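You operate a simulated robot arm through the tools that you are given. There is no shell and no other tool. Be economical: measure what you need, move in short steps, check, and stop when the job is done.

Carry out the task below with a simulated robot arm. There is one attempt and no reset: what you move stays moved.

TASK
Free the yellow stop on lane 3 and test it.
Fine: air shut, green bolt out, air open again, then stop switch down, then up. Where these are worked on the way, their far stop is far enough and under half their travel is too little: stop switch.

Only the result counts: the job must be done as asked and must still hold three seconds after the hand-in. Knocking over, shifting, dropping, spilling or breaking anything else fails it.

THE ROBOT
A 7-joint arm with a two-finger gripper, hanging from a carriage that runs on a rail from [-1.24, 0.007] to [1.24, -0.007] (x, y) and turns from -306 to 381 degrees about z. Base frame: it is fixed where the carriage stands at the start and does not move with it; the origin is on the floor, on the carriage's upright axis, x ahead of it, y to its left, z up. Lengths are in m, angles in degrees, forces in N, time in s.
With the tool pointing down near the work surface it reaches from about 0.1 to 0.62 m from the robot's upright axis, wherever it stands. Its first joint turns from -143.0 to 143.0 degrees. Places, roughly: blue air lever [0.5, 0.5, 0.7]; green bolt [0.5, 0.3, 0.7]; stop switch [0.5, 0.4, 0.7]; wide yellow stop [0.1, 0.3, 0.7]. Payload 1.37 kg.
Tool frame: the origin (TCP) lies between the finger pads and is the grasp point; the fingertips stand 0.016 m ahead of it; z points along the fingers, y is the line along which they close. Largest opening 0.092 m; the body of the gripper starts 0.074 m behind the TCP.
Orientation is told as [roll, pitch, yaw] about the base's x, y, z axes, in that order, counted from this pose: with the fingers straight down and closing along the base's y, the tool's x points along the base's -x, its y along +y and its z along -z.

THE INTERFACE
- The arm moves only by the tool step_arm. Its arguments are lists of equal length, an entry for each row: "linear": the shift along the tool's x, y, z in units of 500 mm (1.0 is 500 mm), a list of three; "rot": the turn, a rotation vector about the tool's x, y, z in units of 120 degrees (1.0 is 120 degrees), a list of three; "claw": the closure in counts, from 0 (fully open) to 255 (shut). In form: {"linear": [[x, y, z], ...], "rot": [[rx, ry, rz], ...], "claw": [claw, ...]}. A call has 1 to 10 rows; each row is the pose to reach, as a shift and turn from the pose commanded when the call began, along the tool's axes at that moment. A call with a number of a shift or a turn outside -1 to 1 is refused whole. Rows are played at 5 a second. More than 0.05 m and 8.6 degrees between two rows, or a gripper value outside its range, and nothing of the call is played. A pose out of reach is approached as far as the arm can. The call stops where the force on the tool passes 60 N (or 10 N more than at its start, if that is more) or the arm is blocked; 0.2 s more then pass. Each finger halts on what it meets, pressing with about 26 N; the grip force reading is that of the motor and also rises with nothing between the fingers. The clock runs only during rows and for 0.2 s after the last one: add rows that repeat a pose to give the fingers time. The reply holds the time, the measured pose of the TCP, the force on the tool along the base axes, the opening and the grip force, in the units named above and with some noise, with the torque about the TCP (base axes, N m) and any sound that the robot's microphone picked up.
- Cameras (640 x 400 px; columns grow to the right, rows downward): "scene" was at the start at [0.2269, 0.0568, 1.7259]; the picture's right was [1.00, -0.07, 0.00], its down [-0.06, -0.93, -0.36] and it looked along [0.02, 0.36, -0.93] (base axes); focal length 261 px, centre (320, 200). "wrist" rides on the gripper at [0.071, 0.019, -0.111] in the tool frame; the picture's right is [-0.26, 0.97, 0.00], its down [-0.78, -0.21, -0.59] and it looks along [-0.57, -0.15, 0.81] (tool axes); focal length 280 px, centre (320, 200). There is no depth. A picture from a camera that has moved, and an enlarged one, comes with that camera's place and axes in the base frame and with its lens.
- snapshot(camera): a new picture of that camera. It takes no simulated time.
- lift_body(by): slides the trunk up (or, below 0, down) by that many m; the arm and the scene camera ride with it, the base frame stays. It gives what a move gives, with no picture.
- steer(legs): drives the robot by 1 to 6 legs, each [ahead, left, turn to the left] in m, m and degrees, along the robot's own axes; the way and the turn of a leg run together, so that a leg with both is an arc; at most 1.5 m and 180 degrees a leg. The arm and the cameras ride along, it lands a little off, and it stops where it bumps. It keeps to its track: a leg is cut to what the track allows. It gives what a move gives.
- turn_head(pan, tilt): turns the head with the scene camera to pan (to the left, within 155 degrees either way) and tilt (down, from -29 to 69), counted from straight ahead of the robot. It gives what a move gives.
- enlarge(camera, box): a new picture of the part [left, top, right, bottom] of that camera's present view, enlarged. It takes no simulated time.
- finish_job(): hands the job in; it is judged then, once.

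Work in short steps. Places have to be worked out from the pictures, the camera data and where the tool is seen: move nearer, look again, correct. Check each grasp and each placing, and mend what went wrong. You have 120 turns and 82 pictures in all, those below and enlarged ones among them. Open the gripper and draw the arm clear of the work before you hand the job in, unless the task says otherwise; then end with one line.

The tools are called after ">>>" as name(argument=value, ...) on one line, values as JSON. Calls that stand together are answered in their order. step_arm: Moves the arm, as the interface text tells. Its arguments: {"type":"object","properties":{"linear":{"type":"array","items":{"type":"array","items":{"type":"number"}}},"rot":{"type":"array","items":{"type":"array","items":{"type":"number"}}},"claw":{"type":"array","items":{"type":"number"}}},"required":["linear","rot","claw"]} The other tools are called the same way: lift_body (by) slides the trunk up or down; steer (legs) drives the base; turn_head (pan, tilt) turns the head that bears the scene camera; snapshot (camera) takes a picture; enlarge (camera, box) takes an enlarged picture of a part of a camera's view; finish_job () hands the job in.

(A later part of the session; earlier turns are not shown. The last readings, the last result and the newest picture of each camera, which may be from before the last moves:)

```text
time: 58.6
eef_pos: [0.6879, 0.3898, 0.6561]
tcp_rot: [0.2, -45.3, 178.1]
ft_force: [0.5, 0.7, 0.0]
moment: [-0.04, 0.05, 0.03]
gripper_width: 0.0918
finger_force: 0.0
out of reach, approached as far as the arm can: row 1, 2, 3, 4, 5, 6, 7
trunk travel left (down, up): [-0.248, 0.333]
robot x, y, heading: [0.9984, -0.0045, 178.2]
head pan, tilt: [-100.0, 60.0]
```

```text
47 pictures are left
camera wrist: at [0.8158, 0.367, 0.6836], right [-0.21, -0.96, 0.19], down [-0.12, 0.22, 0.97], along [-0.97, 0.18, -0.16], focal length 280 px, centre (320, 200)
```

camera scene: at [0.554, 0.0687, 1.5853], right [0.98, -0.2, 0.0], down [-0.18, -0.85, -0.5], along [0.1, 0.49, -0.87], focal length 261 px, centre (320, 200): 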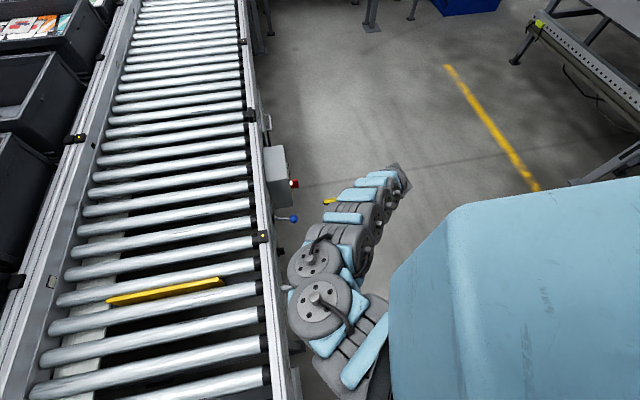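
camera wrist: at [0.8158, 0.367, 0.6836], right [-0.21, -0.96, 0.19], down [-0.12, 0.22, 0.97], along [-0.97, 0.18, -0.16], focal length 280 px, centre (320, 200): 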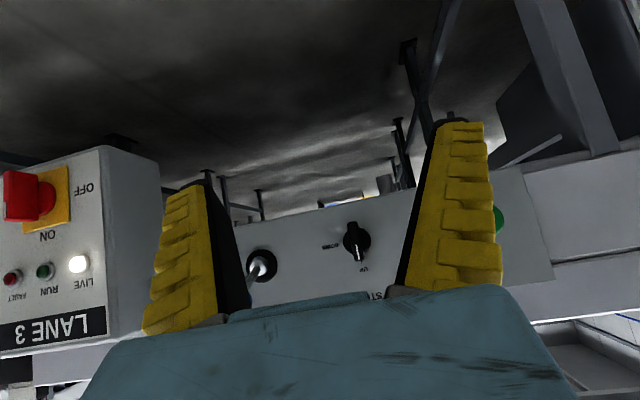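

The arm is folded too much with the trunk low; I raise the trunk back by 0.15 m.

>>> lift_body(by=0.15)

>>> step_arm(linear=[[0, 0.08, 0], [0, 0.16, 0], [0, 0.24, 0]], rot=[[0, 0, 0], [0, 0, 0], [0, 0, 0]], claw=[0, 0, 0])

>>> snapshot(camera="wrist")

```text
time: 60.4
eef_pos: [0.6883, 0.3899, 0.8062]
tcp_rot: [0.3, -45.3, 178.1]
ft_force: [0.5, 0.0, -0.2]
moment: [-0.01, -0.02, -0.02]
gripper_width: 0.0917
finger_force: 0.1
trunk travel left (down, up): [-0.398, 0.183]
robot x, y, heading: [1.0026, -0.0023, 178.1]
head pan, tilt: [-100.0, 60.0]
```

```text
time: 61.2
eef_pos: [0.6863, 0.3483, 0.7709]
tcp_rot: [0.6, -45.5, 178.0]
ft_force: [-0.2, 0.0, -0.1]
moment: [0.01, -0.02, 0.01]
gripper_width: 0.0921
finger_force: 0.0
out of reach, approached as far as the arm can: row 1, 2, 3
trunk travel left (down, up): [-0.398, 0.183]
robot x, y, heading: [0.997, -0.0054, 178.0]
head pan, tilt: [-100.0, 60.0]
```

```text
46 pictures are left
camera wrist: at [0.816, 0.3258, 0.7977], right [-0.21, -0.96, 0.19], down [-0.12, 0.22, 0.97], along [-0.97, 0.18, -0.16], focal length 280 px, centre (320, 200)
```

wrist: 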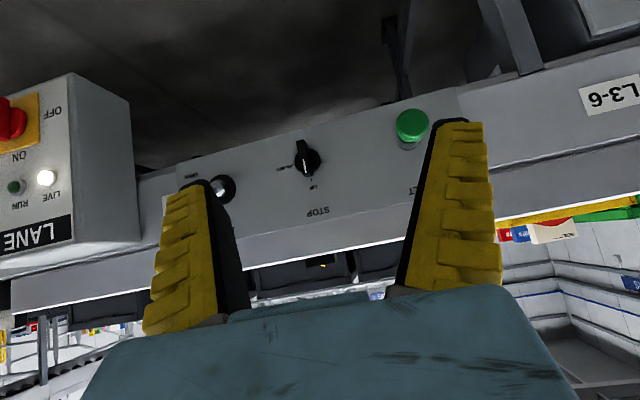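

Still folded; move toward the conveyor (outward for the arm) and across to y≈0.27.

>>> step_arm(linear=[[-0.06, 0, 0.06], [-0.11, 0.05, 0.08], [-0.11, 0.12, 0.08], [-0.11, 0.17, 0.08]], rot=[[0, 0, 0], [0, 0, 0], [0, 0, 0], [0, 0, 0]], claw=[0, 0, 0, 0])

>>> snapshot(camera="wrist")

>>> snapshot(camera="scene")

```text
time: 62.2
eef_pos: [0.616, 0.3427, 0.7738]
tcp_rot: [0.4, -45.4, 178.2]
ft_force: [-0.4, 0.5, -0.2]
moment: [-0.04, 0.03, -0.01]
gripper_width: 0.0922
finger_force: 0.1
out of reach, approached as far as the arm can: row 2, 3, 4
trunk travel left (down, up): [-0.398, 0.183]
robot x, y, heading: [0.9981, -0.0077, 177.9]
head pan, tilt: [-100.0, 60.0]
```

```text
45 pictures are left
camera wrist: at [0.7442, 0.3199, 0.8007], right [-0.21, -0.96, 0.19], down [-0.12, 0.22, 0.97], along [-0.97, 0.18, -0.16], focal length 280 px, centre (320, 200)
```

wrist: 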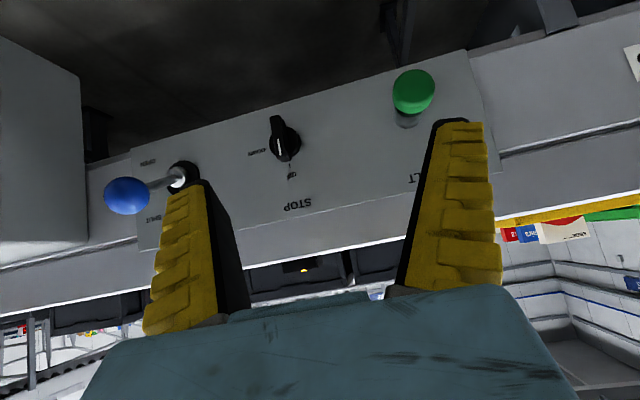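

```text
44 pictures are left
camera scene: at [0.796, 0.068, 1.7352], right [0.98, -0.21, 0.0], down [-0.18, -0.85, -0.5], along [0.1, 0.49, -0.87], focal length 261 px, centre (320, 200)
```

scene: 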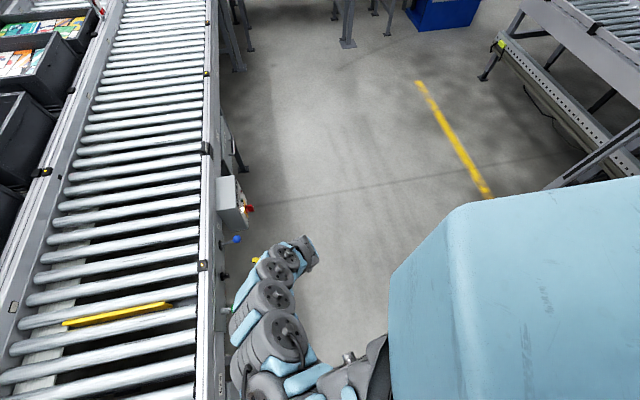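

A wrist limit binds in this folded pose. Backing the carriage out a little further gives the more extended geometry that worked before.

>>> steer(legs=[[-0.1, 0, 0]])

>>> step_arm(linear=[[-0.05, 0.02, 0.05], [-0.1, 0.05, 0.1], [-0.11, 0.12, 0.1], [-0.11, 0.16, 0.1]], rot=[[0, 0, 0], [0, 0, 0], [0, 0, 0], [0, 0, 0]], claw=[0, 0, 0, 0])

>>> snapshot(camera="wrist")

```text
time: 63.3
eef_pos: [0.7185, 0.3423, 0.7747]
tcp_rot: [0.6, -45.3, 178.1]
ft_force: [-0.4, 0.4, -0.5]
moment: [0.01, -0.03, 0.0]
gripper_width: 0.092
finger_force: 0.0
trunk travel left (down, up): [-0.398, 0.183]
robot x, y, heading: [1.0993, -0.0078, 178.3]
head pan, tilt: [-100.0, 60.0]
```

```text
time: 64.3
eef_pos: [0.6483, 0.3179, 0.7742]
tcp_rot: [0.6, -45.3, 178.1]
ft_force: [-0.6, -0.4, 0.5]
moment: [-0.03, 0.0, -0.03]
gripper_width: 0.092
finger_force: 0.2
out of reach, approached as far as the arm can: row 3, 4
trunk travel left (down, up): [-0.398, 0.183]
robot x, y, heading: [1.1009, -0.0065, 178.2]
head pan, tilt: [-100.0, 60.0]
```

```text
43 pictures are left
camera wrist: at [0.7759, 0.2958, 0.8018], right [-0.21, -0.96, 0.19], down [-0.12, 0.22, 0.97], along [-0.97, 0.18, -0.16], focal length 280 px, centre (320, 200)
```

wrist: 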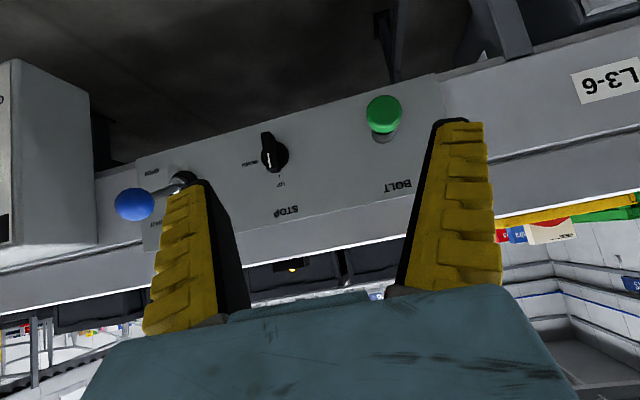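

A joint limit still binds with the 45° tilt. I return the tool to vertical while rising 6 cm, then shift in y.

>>> step_arm(linear=[[-0.012, 0, -0.012], [-0.024, 0, -0.024], [-0.036, 0, -0.036], [-0.048, 0, -0.048], [-0.06, 0, -0.06], [-0.072, 0, -0.072], [-0.085, 0, -0.085]], rot=[[0, 0.0536, 0], [0, 0.107, 0], [0, 0.161, 0], [0, 0.214, 0], [0, 0.268, 0], [0, 0.321, 0], [0, 0.375, 0]], claw=[0, 0, 0, 0, 0, 0, 0])

>>> step_arm(linear=[[0, 0.05, 0], [0, 0.1, 0]], rot=[[0, 0, 0], [0, 0, 0]], claw=[0, 0])

>>> snapshot(camera="wrist")

```text
time: 65.9
eef_pos: [0.645, 0.3199, 0.8298]
tcp_rot: [0.3, -0.5, 178.3]
ft_force: [0.2, 0.3, 0.6]
moment: [0.02, 0.09, 0.0]
gripper_width: 0.092
finger_force: 0.1
out of reach, approached as far as the arm can: row 1, 2, 3, 4, 5, 6, 7
trunk travel left (down, up): [-0.398, 0.183]
robot x, y, heading: [1.1027, -0.0082, 178.1]
head pan, tilt: [-100.0, 60.0]
```

```text
time: 66.5
eef_pos: [0.6328, 0.2828, 0.8119]
tcp_rot: [0.4, -0.1, 178.4]
ft_force: [-0.5, 0.5, 0.4]
moment: [-0.01, 0.01, 0.03]
gripper_width: 0.092
finger_force: 0.1
out of reach, approached as far as the arm can: row 1, 2
trunk travel left (down, up): [-0.398, 0.183]
robot x, y, heading: [1.1041, -0.0057, 178.2]
head pan, tilt: [-100.0, 60.0]
```

```text
42 pictures are left
camera wrist: at [0.7028, 0.2629, 0.9235], right [-0.29, -0.96, 0.01], down [-0.77, 0.24, 0.59], along [-0.57, 0.17, -0.81], focal length 280 px, centre (320, 200)
```

wrist: 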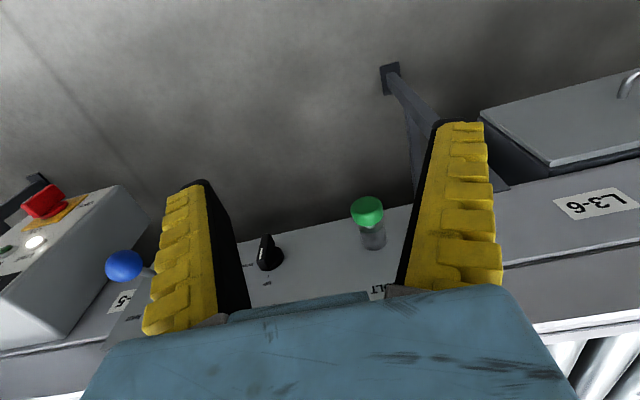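

The 7-joint arm has drifted into an awkward elbow posture. I stretch it out over free space (y≈0.5) to straighten it, then come back.

>>> step_arm(linear=[[0.022, -0.072, -0.019], [0.045, -0.145, -0.039], [0.067, -0.217, -0.058], [0.089, -0.289, -0.077], [0.112, -0.362, -0.097], [0.134, -0.434, -0.116]], rot=[[0, 0, 0], [0, 0, 0], [0, 0, 0], [0, 0, 0], [0, 0, 0], [0, 0, 0]], claw=[0, 0, 0, 0, 0, 0])

>>> snapshot(camera="scene")

```text
time: 67.9
eef_pos: [0.7048, 0.4958, 0.8697]
tcp_rot: [0.3, -0.3, 178.4]
ft_force: [-0.2, -0.3, 0.1]
moment: [0.05, 0.03, 0.04]
gripper_width: 0.0917
finger_force: 0.1
trunk travel left (down, up): [-0.398, 0.183]
robot x, y, heading: [1.1, -0.0054, 177.9]
head pan, tilt: [-100.0, 60.0]
```

```text
41 pictures are left
camera scene: at [0.8985, 0.0673, 1.7352], right [0.98, -0.21, 0.0], down [-0.18, -0.85, -0.5], along [0.1, 0.49, -0.87], focal length 261 px, centre (320, 200)
```

scene: 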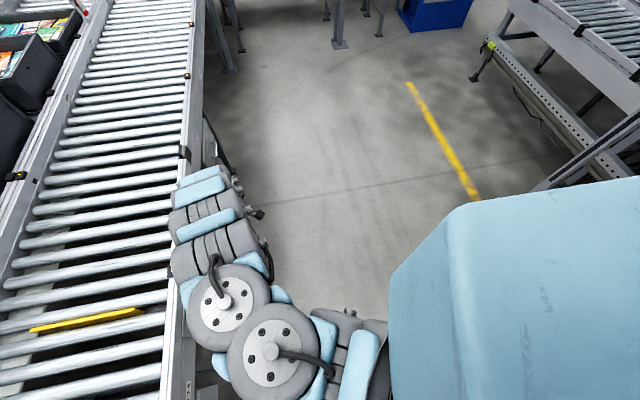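

Elbow still bulges sideways. I stretch farther out over free floor to straighten it.

>>> step_arm(linear=[[0.04, -0.08, 0], [0.08, -0.16, 0], [0.12, -0.24, 0], [0.16, -0.32, 0], [0.2, -0.4, 0]], rot=[[0, 0, 0], [0, 0, 0], [0, 0, 0], [0, 0, 0], [0, 0, 0]], claw=[0, 0, 0, 0, 0])

>>> snapshot(camera="scene")

```text
time: 69.1
eef_pos: [0.7936, 0.6266, 0.8763]
tcp_rot: [0.4, -0.4, 178.5]
ft_force: [-0.6, 0.3, -0.1]
moment: [0.02, 0.01, 0.02]
gripper_width: 0.092
finger_force: 0.0
out of reach, approached as far as the arm can: row 4, 5
trunk travel left (down, up): [-0.398, 0.183]
robot x, y, heading: [1.1028, -0.0067, 178.0]
head pan, tilt: [-100.0, 60.0]
```

```text
40 pictures are left
camera scene: at [0.8984, 0.0672, 1.7352], right [0.98, -0.21, 0.0], down [-0.18, -0.85, -0.5], along [0.1, 0.49, -0.87], focal length 261 px, centre (320, 200)
```

scene: 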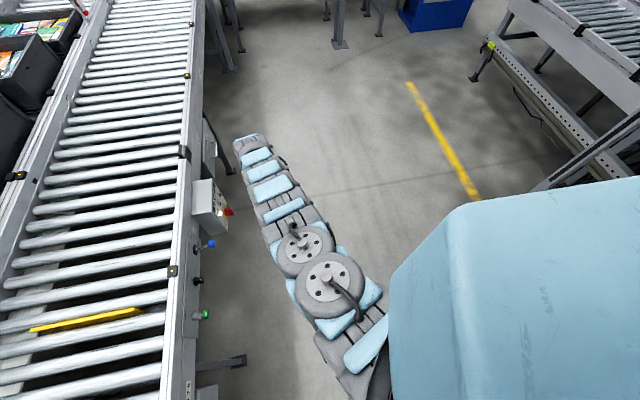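

Straight now. I sweep back at long radius to the bolt side, so it stays extended.

>>> step_arm(linear=[[-0.064, 0.066, 0], [-0.128, 0.131, 0], [-0.192, 0.197, 0], [-0.256, 0.262, 0], [-0.32, 0.328, 0], [-0.337, 0.42, 0], [-0.355, 0.515, 0], [-0.372, 0.61, 0], [-0.37, 0.665, 0], [-0.37, 0.72, 0]], rot=[[0, 0, 0], [0, 0, 0], [0, 0, 0], [0, 0, 0], [0, 0, 0], [0, 0, 0], [0, 0, 0], [0, 0, 0], [0, 0, 0], [0, 0, 0]], claw=[0, 0, 0, 0, 0, 0, 0, 0, 0, 0])

>>> snapshot(camera="scene")

```text
time: 71.3
eef_pos: [0.6026, 0.2769, 0.8816]
tcp_rot: [0.3, -0.4, 178.3]
ft_force: [0.2, 0.2, -0.5]
moment: [0.02, -0.02, -0.01]
gripper_width: 0.0916
finger_force: 0.0
trunk travel left (down, up): [-0.398, 0.183]
robot x, y, heading: [1.1023, -0.0034, 177.9]
head pan, tilt: [-100.0, 60.0]
```

```text
39 pictures are left
camera scene: at [0.8985, 0.0676, 1.7353], right [0.98, -0.21, 0.0], down [-0.18, -0.85, -0.5], along [0.1, 0.49, -0.87], focal length 261 px, centre (320, 200)
```

scene: 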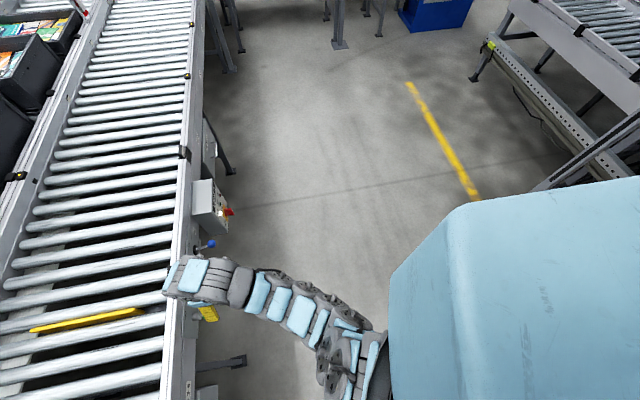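

Elbow now on the good side. I tilt the tool 45° again and descend to a stand-off in front of the bolt.

>>> step_arm(linear=[[0.004, 0, 0.029], [0.008, 0, 0.057], [0.012, 0, 0.086], [0.016, 0, 0.114], [0.02, 0, 0.143], [0.024, 0, 0.171], [0.028, 0, 0.2]], rot=[[0, -0.0536, 0], [0, -0.107, 0], [0, -0.161, 0], [0, -0.214, 0], [0, -0.268, 0], [0, -0.321, 0], [0, -0.375, 0]], claw=[0, 0, 0, 0, 0, 0, 0])

>>> snapshot(camera="wrist")

```text
time: 72.9
eef_pos: [0.6178, 0.2754, 0.7834]
tcp_rot: [0.5, -45.4, 177.9]
ft_force: [0.1, 0.5, 0.5]
moment: [0.05, -0.03, -0.04]
gripper_width: 0.0918
finger_force: 0.0
trunk travel left (down, up): [-0.398, 0.183]
robot x, y, heading: [1.097, -0.005, 178.2]
head pan, tilt: [-100.0, 60.0]
```

```text
38 pictures are left
camera wrist: at [0.745, 0.2523, 0.8103], right [-0.21, -0.96, 0.19], down [-0.12, 0.22, 0.97], along [-0.97, 0.18, -0.16], focal length 280 px, centre (320, 200)
```

wrist: 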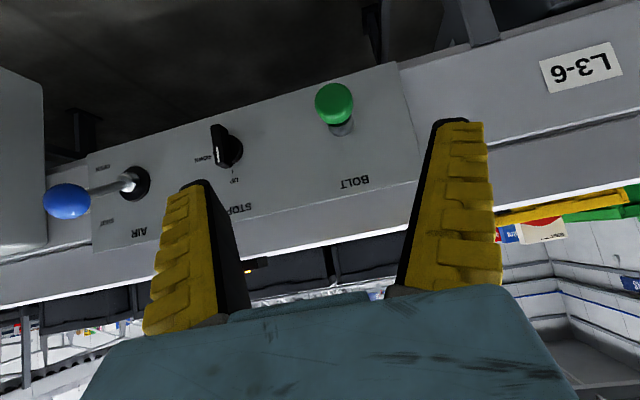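

Knob triangulated at ≈[0.508,0.266,0.687]. I approach along the tool axis with fingers open either side.

>>> step_arm(linear=[[-0.014, 0.027, 0.04], [-0.014, 0.027, 0.12], [-0.014, 0.027, 0.2], [-0.014, 0.027, 0.284], [-0.014, 0.027, 0.284]], rot=[[0, 0, 0], [0, 0, 0], [0, 0, 0], [0, 0, 0], [0, 0, 0]], claw=[0, 0, 0, 0, 0])

>>> snapshot(camera="wrist")

```text
time: 74.1
eef_pos: [0.5095, 0.2636, 0.6876]
tcp_rot: [0.5, -45.3, 178.1]
ft_force: [0.2, -0.2, 0.3]
moment: [-0.02, -0.04, 0.02]
gripper_width: 0.0921
finger_force: 0.0
trunk travel left (down, up): [-0.398, 0.183]
robot x, y, heading: [1.1009, -0.0099, 178.3]
head pan, tilt: [-100.0, 60.0]
```

```text
37 pictures are left
camera wrist: at [0.6377, 0.2409, 0.7162], right [-0.21, -0.96, 0.19], down [-0.12, 0.22, 0.97], along [-0.97, 0.18, -0.16], focal length 280 px, centre (320, 200)
```

wrist: 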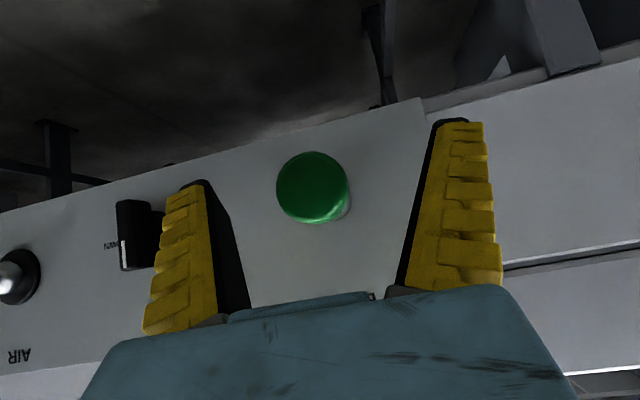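

Knob is centred between the fingers. Close on it.

>>> step_arm(linear=[[0, 0, 0], [0, 0, 0], [0, 0, 0]], rot=[[0, 0, 0], [0, 0, 0], [0, 0, 0]], claw=[255, 255, 255])

>>> snapshot(camera="wrist")

```text
time: 74.9
eef_pos: [0.5091, 0.2662, 0.6891]
tcp_rot: [0.3, -45.4, 178.0]
ft_force: [0.0, 7.2, 2.0]
moment: [0.02, -0.03, -0.04]
gripper_width: 0.0261
finger_force: 27.9
trunk travel left (down, up): [-0.398, 0.183]
robot x, y, heading: [1.1019, -0.0093, 178.1]
head pan, tilt: [-100.0, 60.0]
```

```text
36 pictures are left
camera wrist: at [0.6379, 0.2441, 0.717], right [-0.21, -0.96, 0.19], down [-0.12, 0.22, 0.97], along [-0.97, 0.18, -0.16], focal length 280 px, centre (320, 200)
```

wrist: 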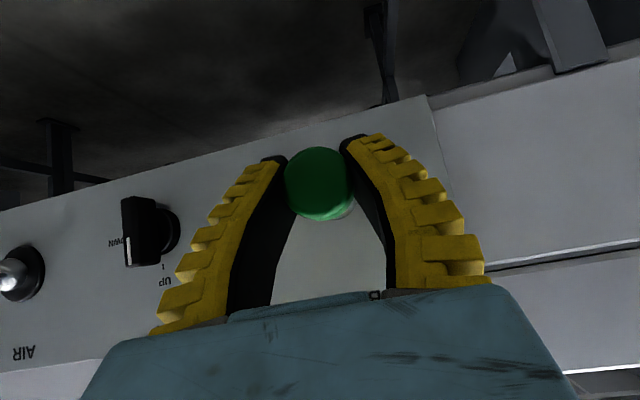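

Gripped (26 mm). Pull straight out along +x in small steps.

>>> step_arm(linear=[[0.011, -0.0005, -0.011], [0.022, -0.001, -0.022], [0.033, -0.0015, -0.033], [0.044, -0.002, -0.044]], rot=[[0, 0, 0], [0, 0, 0], [0, 0, 0], [0, 0, 0]], claw=[255, 255, 255, 255])

>>> snapshot(camera="wrist")

```text
time: 75.9
eef_pos: [0.5362, 0.2685, 0.6881]
tcp_rot: [0.4, -45.6, 178.2]
ft_force: [-15.7, 14.1, -3.2]
moment: [-0.02, 0.15, -0.04]
gripper_width: 0.0255
finger_force: 27.7
trunk travel left (down, up): [-0.398, 0.183]
robot x, y, heading: [1.1004, -0.0045, 178.2]
head pan, tilt: [-100.0, 60.0]
```

```text
35 pictures are left
camera wrist: at [0.6641, 0.2441, 0.7154], right [-0.21, -0.96, 0.19], down [-0.12, 0.22, 0.97], along [-0.97, 0.18, -0.16], focal length 280 px, centre (320, 200)
```

wrist: 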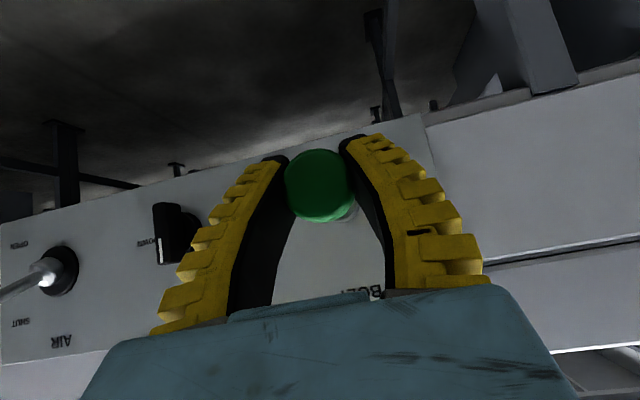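

Bolt came out ~27 mm with −16 N; pull a little further to see whether that is the stop.

>>> step_arm(linear=[[0.0085, 0, -0.0085], [0.017, 0, -0.017], [0.017, 0, -0.017]], rot=[[0, 0, 0], [0, 0, 0], [0, 0, 0]], claw=[255, 255, 255])

>>> snapshot(camera="wrist")

```text
time: 76.7
eef_pos: [0.5406, 0.2666, 0.692]
tcp_rot: [0.1, -46.1, 178.2]
ft_force: [-31.4, 12.1, 12.1]
moment: [0.14, 0.25, -0.06]
gripper_width: 0.0237
finger_force: 27.9
trunk travel left (down, up): [-0.398, 0.183]
robot x, y, heading: [1.0989, -0.0052, 177.9]
head pan, tilt: [-100.0, 60.0]
```

```text
34 pictures are left
camera wrist: at [0.669, 0.2439, 0.7194], right [-0.21, -0.96, 0.19], down [-0.11, 0.22, 0.97], along [-0.97, 0.18, -0.15], focal length 280 px, centre (320, 200)
```

wrist: 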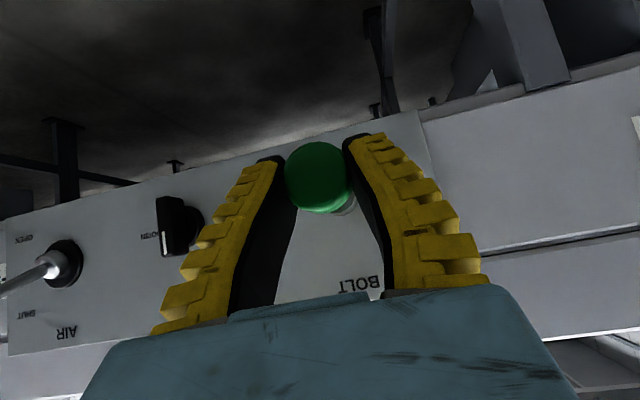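

Firm stop at ~30 mm travel. I ease the tension, release, and check whether the bolt stays out.

>>> step_arm(linear=[[-0.01, 0, 0.01], [-0.01, 0, 0.01], [-0.01, 0, 0.01], [-0.01, 0, 0.01], [-0.01, 0, -0.07], [-0.01, 0, -0.15]], rot=[[0, 0, 0], [0, 0, 0], [0, 0, 0], [0, 0, 0], [0, 0, 0], [0, 0, 0]], claw=[255, 0, 0, 0, 0, 0])

>>> snapshot(camera="wrist")

>>> snapshot(camera="scene")

```text
time: 78.1
eef_pos: [0.6011, 0.2628, 0.7412]
tcp_rot: [0.6, -45.4, 177.9]
ft_force: [-0.5, -0.2, -0.9]
moment: [0.02, -0.07, 0.03]
gripper_width: 0.0918
finger_force: 0.1
trunk travel left (down, up): [-0.398, 0.183]
robot x, y, heading: [1.1011, -0.003, 178.1]
head pan, tilt: [-100.0, 60.0]
```

```text
33 pictures are left
camera wrist: at [0.7305, 0.2397, 0.7694], right [-0.21, -0.96, 0.19], down [-0.12, 0.22, 0.97], along [-0.97, 0.18, -0.16], focal length 280 px, centre (320, 200)
```

wrist: 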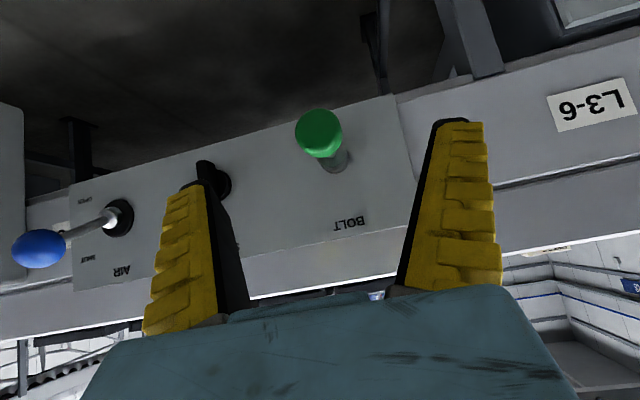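

```text
32 pictures are left
camera scene: at [0.8985, 0.0674, 1.7352], right [0.98, -0.21, 0.0], down [-0.18, -0.85, -0.5], along [0.1, 0.49, -0.87], focal length 261 px, centre (320, 200)
```

scene: 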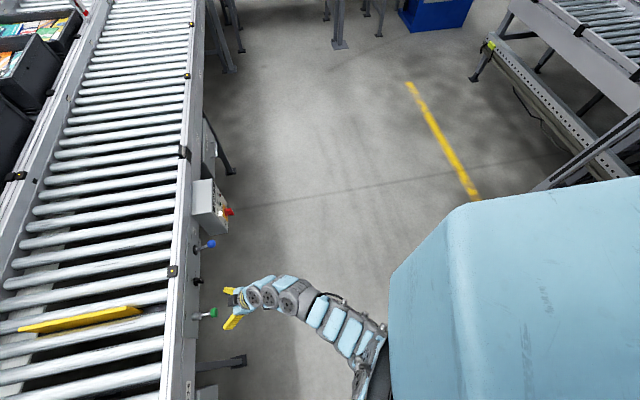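

The bolt stays out at x≈0.533 (from 0.508), though I pushed it back slightly when easing. I re-grip and draw it to its stop, then release there without easing.

>>> step_arm(linear=[[-0.017, 0, 0.08], [-0.017, 0, 0.17], [-0.017, 0, 0.17], [-0.017, 0, 0.17], [-0.017, 0, 0.17], [-0.009, 0, 0.162], [-0.004, 0, 0.157], [-0.004, 0, 0.157]], rot=[[0, 0, 0], [0, 0, 0], [0, 0, 0], [0, 0, 0], [0, 0, 0], [0, 0, 0], [0, 0, 0], [0, 0, 0]], claw=[0, 0, 255, 255, 255, 255, 255, 255])

>>> enlarge(camera="scene", box=[0, 240, 260, 400])

```text
time: 79.9
eef_pos: [0.54, 0.2661, 0.6934]
tcp_rot: [0.3, -45.7, 178.2]
ft_force: [-18.3, 12.5, -2.7]
moment: [0.06, 0.21, -0.01]
gripper_width: 0.0231
finger_force: 27.7
trunk travel left (down, up): [-0.398, 0.183]
robot x, y, heading: [1.1024, -0.0076, 178.1]
head pan, tilt: [-100.0, 60.0]
```

```text
2.46 times, centred on (130, 320) of scene
camera zoom: at [0.8969, 0.0685, 1.7362], right [0.98, -0.21, 0.0], down [-0.18, -0.85, -0.5], along [0.1, 0.49, -0.87], focal length 643 px, centre (788, -95)
```

zoom: 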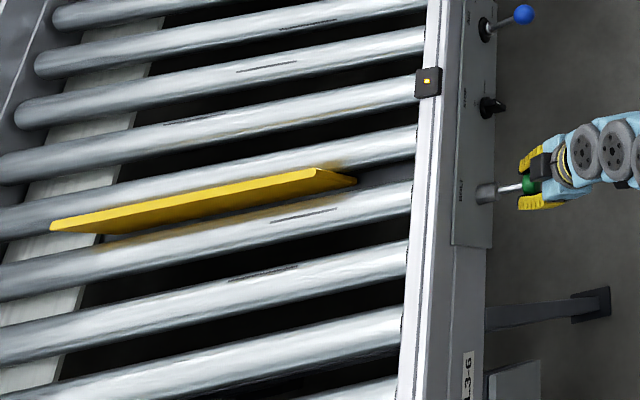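

At the stop (−18 N); the yellow stop appears freed. Release here and back off along the tool axis.

>>> step_arm(linear=[[0, 0, 0], [0, 0, 0], [0, 0, 0], [0, 0, -0.08], [0, 0, -0.17], [0, 0, -0.25]], rot=[[0, 0, 0], [0, 0, 0], [0, 0, 0], [0, 0, 0], [0, 0, 0], [0, 0, 0]], claw=[0, 0, 0, 0, 0, 0])

>>> snapshot(camera="wrist")

```text
time: 81.3
eef_pos: [0.6353, 0.2621, 0.7757]
tcp_rot: [0.5, -45.4, 177.9]
ft_force: [-0.1, -0.7, -1.2]
moment: [-0.01, -0.03, -0.01]
gripper_width: 0.0918
finger_force: 0.0
trunk travel left (down, up): [-0.398, 0.183]
robot x, y, heading: [1.1016, -0.0037, 178.5]
head pan, tilt: [-100.0, 60.0]
```

```text
30 pictures are left
camera wrist: at [0.7627, 0.2387, 0.8039], right [-0.21, -0.96, 0.19], down [-0.12, 0.22, 0.97], along [-0.97, 0.18, -0.16], focal length 280 px, centre (320, 200)
```

wrist: 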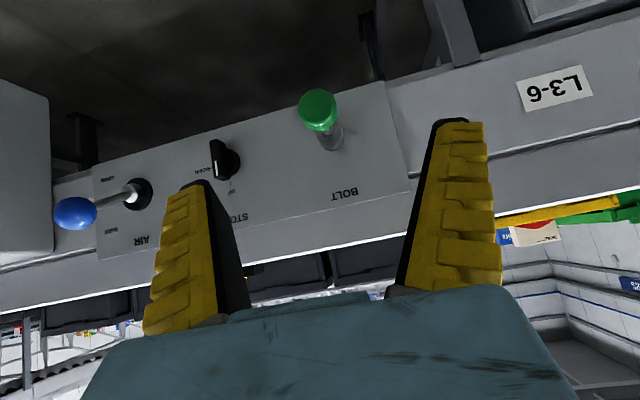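

Bolt is out. Next, move the arm to an extended pose on the +y side, clear of the controls, before driving in.

>>> step_arm(linear=[[0.033, -0.068, -0.041], [0.066, -0.136, -0.081], [0.099, -0.205, -0.122], [0.132, -0.273, -0.163], [0.164, -0.341, -0.203], [0.197, -0.409, -0.244], [0.23, -0.478, -0.285], [0.263, -0.546, -0.325], [0.296, -0.614, -0.366]], rot=[[0, 0, 0], [0, 0, 0], [0, 0, 0], [0, 0, 0], [0, 0, 0], [0, 0, 0], [0, 0, 0], [0, 0, 0], [0, 0, 0]], claw=[0, 0, 0, 0, 0, 0, 0, 0, 0])

>>> snapshot(camera="scene")

```text
time: 83.3
eef_pos: [0.8794, 0.5651, 0.8017]
tcp_rot: [0.0, -45.3, 178.5]
ft_force: [0.6, 2.7, 2.4]
moment: [-0.22, -0.07, 0.22]
gripper_width: 0.092
finger_force: 0.0
trunk travel left (down, up): [-0.398, 0.183]
robot x, y, heading: [1.1005, -0.0061, 178.4]
head pan, tilt: [-100.0, 60.0]
```

```text
29 pictures are left
camera scene: at [0.8987, 0.0684, 1.7354], right [0.98, -0.21, 0.0], down [-0.18, -0.85, -0.5], along [0.1, 0.49, -0.86], focal length 261 px, centre (320, 200)
```

scene: 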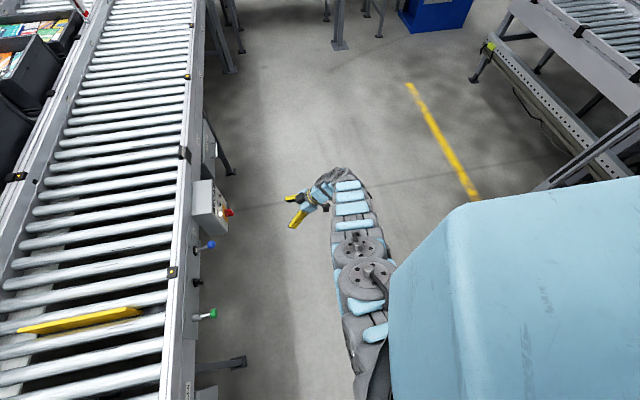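

Clear. Drive in 0.23 m.

>>> steer(legs=[[0.23, 0, 0]])

>>> snapshot(camera="wrist")

```text
time: 85.1
eef_pos: [0.6538, 0.5646, 0.798]
tcp_rot: [0.6, -45.2, 177.8]
ft_force: [-0.3, 0.5, -1.0]
moment: [-0.01, 0.0, -0.04]
gripper_width: 0.0917
finger_force: 0.0
trunk travel left (down, up): [-0.398, 0.183]
robot x, y, heading: [0.8748, -0.0057, 177.7]
head pan, tilt: [-100.0, 60.0]
```

```text
28 pictures are left
camera wrist: at [0.7805, 0.5404, 0.8265], right [-0.22, -0.96, 0.19], down [-0.12, 0.22, 0.97], along [-0.97, 0.19, -0.16], focal length 280 px, centre (320, 200)
```

wrist: 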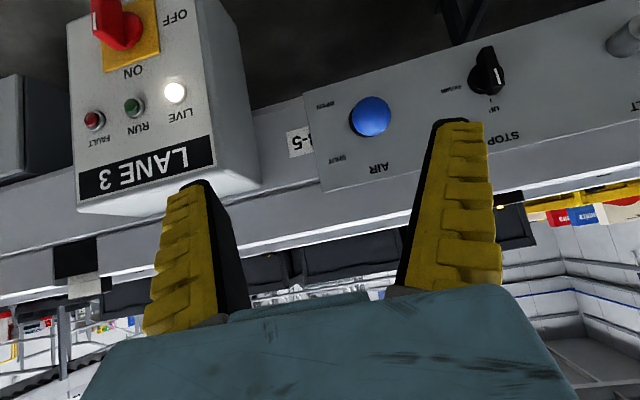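

Ball at ≈[0.545,0.528,0.726]. Align and advance partway.

>>> step_arm(linear=[[-0.05, 0.083, 0.0], [-0.05, 0.083, 0.06], [-0.05, 0.083, 0.12]], rot=[[0, 0, 0], [0, 0, 0], [0, 0, 0]], claw=[0, 0, 0])

```text
time: 85.9
eef_pos: [0.5932, 0.5266, 0.7739]
tcp_rot: [0.3, -45.4, 177.9]
ft_force: [0.6, 0.2, 0.2]
moment: [-0.02, 0.0, 0.05]
gripper_width: 0.0919
finger_force: 0.0
trunk travel left (down, up): [-0.398, 0.183]
robot x, y, heading: [0.8732, -0.0026, 177.8]
head pan, tilt: [-100.0, 60.0]
```

Good. Advance the rest and close on the ball.

>>> step_arm(linear=[[0, 0, 0.07], [0, 0, 0.136], [0, 0, 0.136], [0, 0, 0.136], [0, 0, 0.136], [0, 0, 0.136]], rot=[[0, 0, 0], [0, 0, 0], [0, 0, 0], [0, 0, 0], [0, 0, 0], [0, 0, 0]], claw=[0, 0, 0, 200, 200, 200])

>>> snapshot(camera="wrist")

```text
time: 87.3
eef_pos: [0.5476, 0.519, 0.7378]
tcp_rot: [-0.3, -45.2, 178.1]
ft_force: [11.1, 25.2, 10.0]
moment: [0.63, 0.14, -0.3]
gripper_width: 0.0378
finger_force: 16.2
out of reach, approached as far as the arm can: row 2, 3, 4, 5, 6
trunk travel left (down, up): [-0.398, 0.183]
robot x, y, heading: [0.8689, -0.0077, 177.8]
head pan, tilt: [-100.0, 60.0]
```

```text
27 pictures are left
camera wrist: at [0.6757, 0.4951, 0.7654], right [-0.22, -0.96, 0.18], down [-0.12, 0.21, 0.97], along [-0.97, 0.19, -0.17], focal length 280 px, centre (320, 200)
```

wrist: 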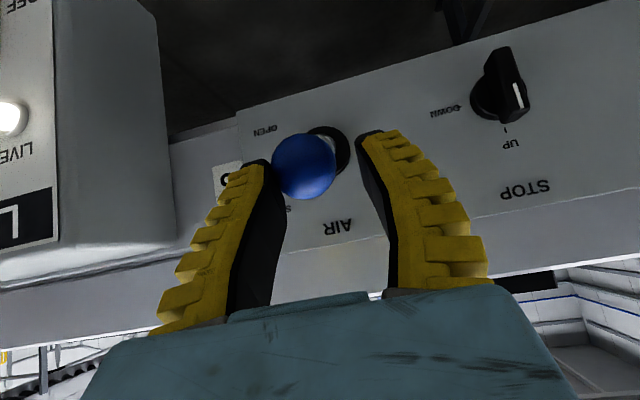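

Reach limit again, pressing sideways. Open and back off, then lower the trunk by 0.1 m.

>>> step_arm(linear=[[0, 0, 0], [0, 0, 0], [0, 0, -0.08], [0, 0, -0.17], [0.02, 0, -0.25]], rot=[[0, 0, 0], [0, 0, 0], [0, 0, 0], [0, 0, 0], [0, 0, 0]], claw=[0, 0, 0, 0, 0])

```text
time: 88.5
eef_pos: [0.6391, 0.5125, 0.8161]
tcp_rot: [0.4, -45.4, 177.8]
ft_force: [-0.1, 0.0, 0.1]
moment: [0.01, -0.02, -0.03]
gripper_width: 0.0919
finger_force: 0.1
trunk travel left (down, up): [-0.398, 0.183]
robot x, y, heading: [0.8731, -0.0033, 178.1]
head pan, tilt: [-100.0, 60.0]
```

Clear at x=0.64; lower the trunk.

>>> lift_body(by=-0.13)

>>> snapshot(camera="wrist")

```text
time: 90.0
eef_pos: [0.6398, 0.5119, 0.6855]
tcp_rot: [0.5, -45.4, 177.8]
ft_force: [0.5, -0.1, 0.2]
moment: [-0.01, -0.03, -0.02]
gripper_width: 0.092
finger_force: 0.0
trunk travel left (down, up): [-0.268, 0.313]
robot x, y, heading: [0.8762, -0.0032, 177.9]
head pan, tilt: [-100.0, 60.0]
```

```text
26 pictures are left
camera wrist: at [0.7674, 0.4885, 0.7124], right [-0.22, -0.96, 0.19], down [-0.12, 0.22, 0.97], along [-0.97, 0.19, -0.16], focal length 280 px, centre (320, 200)
```

wrist: 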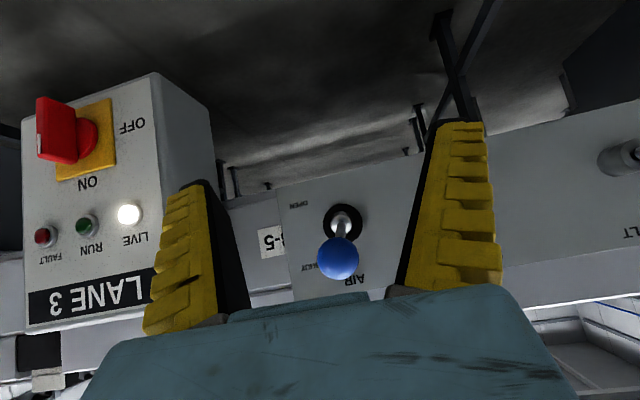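

Ball unmoved. Slide up along the tool x to the approach line, then in, then grip.

>>> step_arm(linear=[[-0.06, -0.008, -0.03], [-0.13, -0.016, -0.03], [-0.189, -0.023, 0.0], [-0.189, -0.023, 0.08], [-0.189, -0.023, 0.08]], rot=[[0, 0, 0], [0, 0, 0], [0, 0, 0], [0, 0, 0], [0, 0, 0]], claw=[0, 0, 0, 0, 0])

>>> snapshot(camera="wrist")

```text
time: 91.2
eef_pos: [0.5467, 0.5268, 0.7227]
tcp_rot: [0.5, -45.3, 177.7]
ft_force: [0.4, -0.9, 0.0]
moment: [0.0, -0.02, -0.05]
gripper_width: 0.0919
finger_force: 0.0
trunk travel left (down, up): [-0.268, 0.313]
robot x, y, heading: [0.8698, -0.0065, 177.8]
head pan, tilt: [-100.0, 60.0]
```

```text
25 pictures are left
camera wrist: at [0.6742, 0.5031, 0.7503], right [-0.22, -0.96, 0.19], down [-0.12, 0.22, 0.97], along [-0.97, 0.19, -0.16], focal length 280 px, centre (320, 200)
```

wrist: 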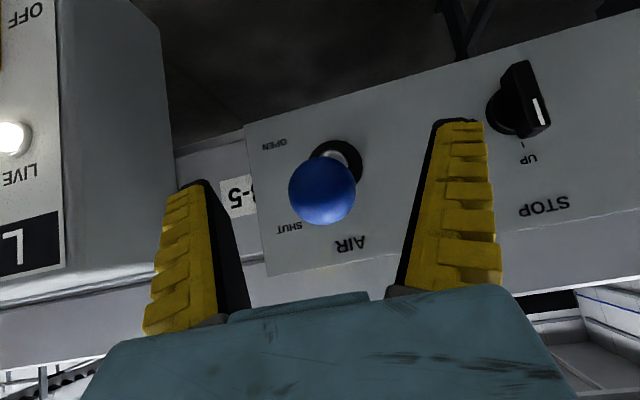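

Close and swing the ball down to OPEN.

>>> step_arm(linear=[[0, 0, 0], [0, 0, 0], [0, 0, 0], [0.0255, 0, 0.017], [0.0509, 0, 0.0339], [0.0693, 0, 0.058], [0.0848, 0, 0.0905], [0.0848, 0, 0.0905]], rot=[[0, 0, 0], [0, 0, 0], [0, 0, 0], [0, 0, 0], [0, 0, 0], [0, 0, 0], [0, 0, 0], [0, 0, 0]], claw=[255, 255, 255, 255, 255, 255, 255, 255])

>>> snapshot(camera="wrist")

```text
time: 93.0
eef_pos: [0.546, 0.5268, 0.6611]
tcp_rot: [0.5, -45.3, 177.7]
ft_force: [-0.1, 0.1, -0.6]
moment: [0.0, -0.01, 0.03]
gripper_width: 0.0001
finger_force: 27.9
trunk travel left (down, up): [-0.268, 0.313]
robot x, y, heading: [0.8725, -0.0046, 177.8]
head pan, tilt: [-100.0, 60.0]
```

```text
24 pictures are left
camera wrist: at [0.6742, 0.5025, 0.6882], right [-0.22, -0.96, 0.19], down [-0.12, 0.22, 0.97], along [-0.97, 0.19, -0.17], focal length 280 px, centre (320, 200)
```

wrist: 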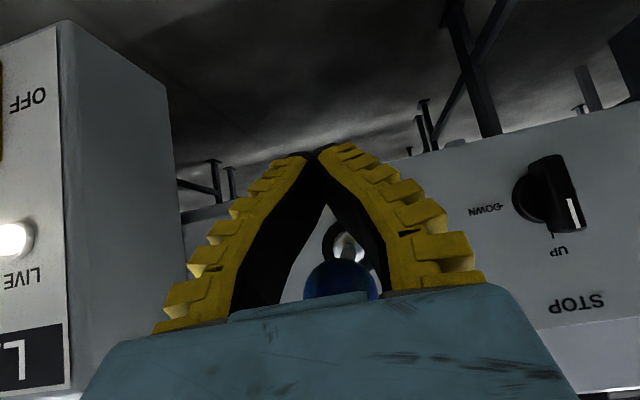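

The ball slipped partway (now z≈0.705). Open, raise around it, and look before re-gripping.

>>> step_arm(linear=[[0, 0, 0], [0, 0, 0], [0, 0, 0], [-0.031, 0, -0.031], [-0.062, 0, -0.062], [-0.062, 0, -0.055]], rot=[[0, 0, 0], [0, 0, 0], [0, 0, 0], [0, 0, 0], [0, 0, 0], [0, 0, 0]], claw=[0, 0, 0, 0, 0, 0])

>>> snapshot(camera="wrist")

```text
time: 94.4
eef_pos: [0.5419, 0.5257, 0.7029]
tcp_rot: [0.6, -45.3, 177.7]
ft_force: [0.3, 0.5, -0.3]
moment: [-0.01, -0.01, 0.0]
gripper_width: 0.0918
finger_force: 0.0
trunk travel left (down, up): [-0.268, 0.313]
robot x, y, heading: [0.8766, -0.0054, 177.8]
head pan, tilt: [-100.0, 60.0]
```

```text
23 pictures are left
camera wrist: at [0.6686, 0.5023, 0.7298], right [-0.22, -0.96, 0.19], down [-0.12, 0.22, 0.97], along [-0.97, 0.19, -0.16], focal length 280 px, centre (320, 200)
```

wrist: 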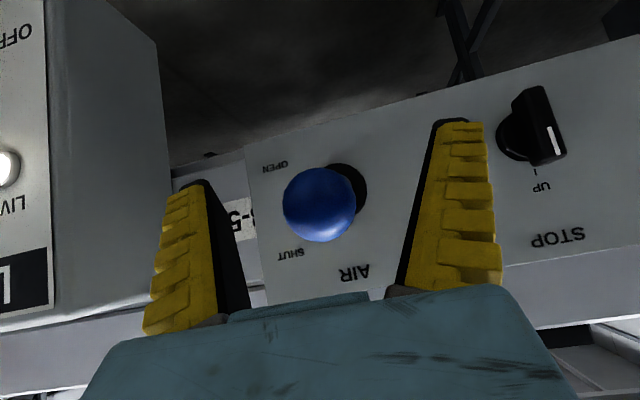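

Ball is well between the fingers. Grip, then descend slower along the arc.

>>> step_arm(linear=[[0, 0, 0], [0, 0, 0], [0, 0, 0], [0.017, 0, 0.0113], [0.0325, 0, 0.024], [0.0453, 0, 0.0396]], rot=[[0, 0, 0], [0, 0, 0], [0, 0, 0], [0, 0, 0], [0, 0, 0], [0, 0, 0]], claw=[200, 200, 200, 200, 200, 200])

>>> snapshot(camera="wrist")

```text
time: 95.8
eef_pos: [0.5419, 0.5264, 0.6734]
tcp_rot: [0.3, -45.2, 177.8]
ft_force: [0.4, 0.3, 0.8]
moment: [-0.02, 0.01, 0.02]
gripper_width: 0.0241
finger_force: 3.2
trunk travel left (down, up): [-0.268, 0.313]
robot x, y, heading: [0.871, -0.0058, 177.9]
head pan, tilt: [-100.0, 60.0]
```

```text
22 pictures are left
camera wrist: at [0.6704, 0.5038, 0.7009], right [-0.22, -0.96, 0.19], down [-0.12, 0.22, 0.97], along [-0.97, 0.19, -0.16], focal length 280 px, centre (320, 200)
```

wrist: 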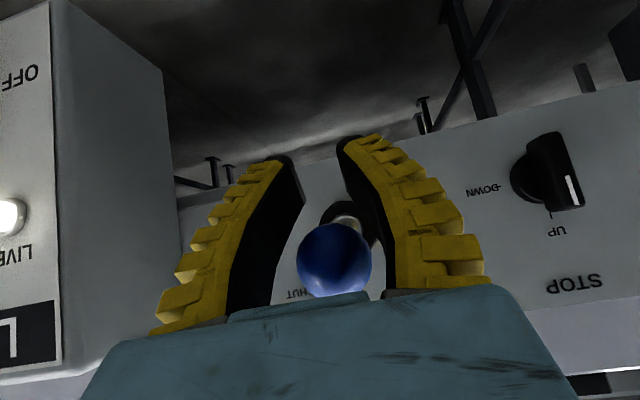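

Friction isn't enough downward; pushing from above with closed fingertips and a vertical tool is better. Open and retreat first.

>>> step_arm(linear=[[0, 0, 0], [0, 0, 0], [0, 0, -0.09], [0, 0, -0.18], [0, 0, -0.27], [0, 0, -0.36]], rot=[[0, 0, 0], [0, 0, 0], [0, 0, 0], [0, 0, 0], [0, 0, 0], [0, 0, 0]], claw=[0, 0, 0, 0, 0, 0])

>>> step_arm(linear=[[0, 0, 0], [0, 0, 0], [0, 0, 0], [0, 0, 0], [0, 0, 0], [0, 0, 0], [0, 0, 0]], rot=[[0, 0.0536, 0], [0, 0.107, 0], [0, 0.161, 0], [0, 0.214, 0], [0, 0.268, 0], [0, 0.321, 0], [0, 0.375, 0]], claw=[255, 255, 255, 255, 255, 255, 255])

>>> snapshot(camera="wrist")

```text
time: 97.2
eef_pos: [0.6696, 0.5269, 0.8027]
tcp_rot: [0.5, -45.4, 177.7]
ft_force: [-0.4, 1.0, -0.1]
moment: [0.03, -0.01, -0.01]
gripper_width: 0.0919
finger_force: 0.0
trunk travel left (down, up): [-0.268, 0.313]
robot x, y, heading: [0.8744, -0.0027, 177.8]
head pan, tilt: [-100.0, 60.0]
```

```text
time: 98.8
eef_pos: [0.6697, 0.5229, 0.7994]
tcp_rot: [0.4, -0.3, 178.1]
ft_force: [0.2, -0.6, -0.8]
moment: [-0.01, 0.03, 0.0]
gripper_width: 0.0
finger_force: 25.9
trunk travel left (down, up): [-0.268, 0.313]
robot x, y, heading: [0.8725, -0.0037, 178.0]
head pan, tilt: [-100.0, 60.0]
```

```text
21 pictures are left
camera wrist: at [0.7399, 0.5026, 0.9099], right [-0.29, -0.96, 0.01], down [-0.77, 0.24, 0.59], along [-0.57, 0.17, -0.81], focal length 280 px, centre (320, 200)
```

wrist: 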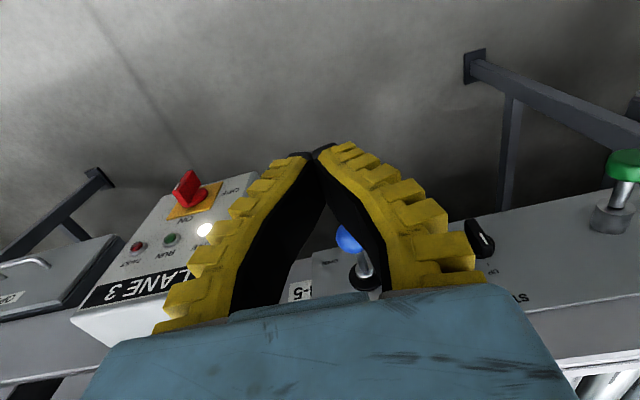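

Ball at ≈[0.55,0.528,0.712]. Move above it with closed fingers and check reach.

>>> step_arm(linear=[[-0.08, 0, 0], [-0.16, 0, 0], [-0.236, -0.002, 0.0], [-0.236, -0.002, 0.05]], rot=[[0, 0, 0], [0, 0, 0], [0, 0, 0], [0, 0, 0]], claw=[255, 255, 255, 255])

>>> snapshot(camera="wrist")

```text
time: 99.8
eef_pos: [0.553, 0.53, 0.7767]
tcp_rot: [0.2, -0.3, 178.1]
ft_force: [-0.1, 0.1, 0.7]
moment: [-0.03, -0.02, -0.01]
gripper_width: 0.0001
finger_force: 25.4
trunk travel left (down, up): [-0.268, 0.313]
robot x, y, heading: [0.8721, -0.0067, 177.8]
head pan, tilt: [-100.0, 60.0]
```

```text
20 pictures are left
camera wrist: at [0.6234, 0.5084, 0.8874], right [-0.29, -0.96, 0.01], down [-0.77, 0.24, 0.59], along [-0.57, 0.17, -0.81], focal length 280 px, centre (320, 200)
```

wrist: 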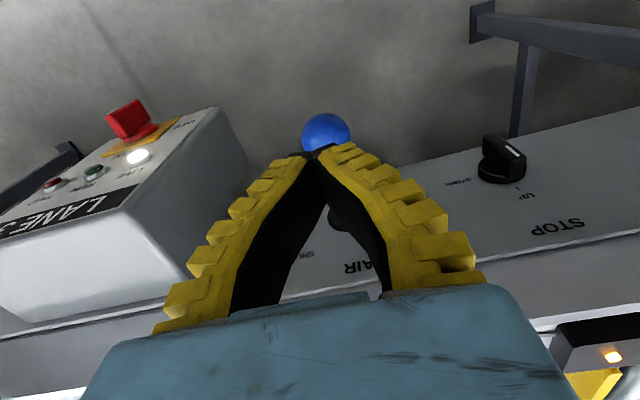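

Directly above the ball. Press down in small steps.

>>> step_arm(linear=[[0, 0.008, 0.04], [0, 0.008, 0.065], [0, 0.008, 0.09], [0, 0.008, 0.115], [0, 0.008, 0.14], [0, 0.008, 0.14]], rot=[[0, 0, 0], [0, 0, 0], [0, 0, 0], [0, 0, 0], [0, 0, 0], [0, 0, 0]], claw=[255, 255, 255, 255, 255, 255])

>>> snapshot(camera="wrist")

```text
time: 101.2
eef_pos: [0.5502, 0.5233, 0.7042]
tcp_rot: [0.3, -0.4, 178.1]
ft_force: [0.2, -0.4, -0.2]
moment: [-0.01, 0.0, 0.04]
gripper_width: 0.0
finger_force: 26.0
trunk travel left (down, up): [-0.268, 0.313]
robot x, y, heading: [0.8707, -0.0042, 177.8]
head pan, tilt: [-100.0, 60.0]
```

```text
19 pictures are left
camera wrist: at [0.6216, 0.5021, 0.8155], right [-0.29, -0.96, 0.01], down [-0.77, 0.24, 0.59], along [-0.57, 0.17, -0.81], focal length 280 px, centre (320, 200)
```

wrist: 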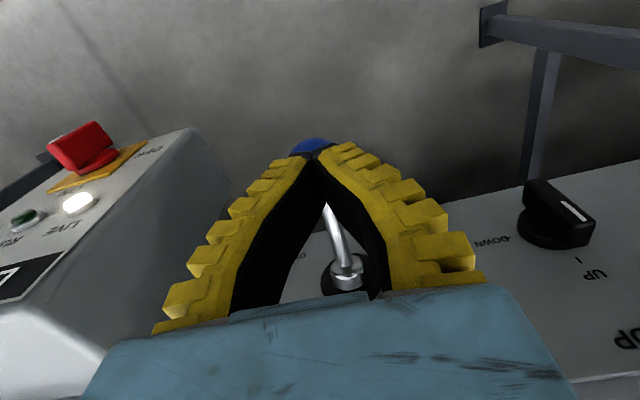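

The lever goes down with it. Continue to the lower stop.

>>> step_arm(linear=[[0, 0, 0.012], [0, 0, 0.024], [0, 0, 0.036], [0, 0, 0.036]], rot=[[0, 0, 0], [0, 0, 0], [0, 0, 0], [0, 0, 0]], claw=[255, 255, 255, 255])

```text
time: 102.2
eef_pos: [0.5504, 0.5247, 0.6876]
tcp_rot: [0.2, -0.3, 178.1]
ft_force: [0.0, 0.6, 6.6]
moment: [0.06, 0.06, 0.0]
gripper_width: 0.0003
finger_force: 26.0
trunk travel left (down, up): [-0.268, 0.313]
robot x, y, heading: [0.8682, -0.0054, 177.9]
head pan, tilt: [-100.0, 60.0]
```

Slight upward force; press a little more to confirm the stop.

>>> step_arm(linear=[[0, 0, 0.01], [0, 0, 0.02], [0, 0, 0.02]], rot=[[0, 0, 0], [0, 0, 0], [0, 0, 0]], claw=[255, 255, 255])

```text
time: 103.0
eef_pos: [0.5514, 0.5264, 0.6807]
tcp_rot: [0.1, -0.4, 178.1]
ft_force: [6.8, -2.9, 42.7]
moment: [-0.01, 0.51, 0.07]
gripper_width: 0.0057
finger_force: 28.5
trunk travel left (down, up): [-0.268, 0.313]
robot x, y, heading: [0.8748, -0.0045, 177.8]
head pan, tilt: [-100.0, 60.0]
```

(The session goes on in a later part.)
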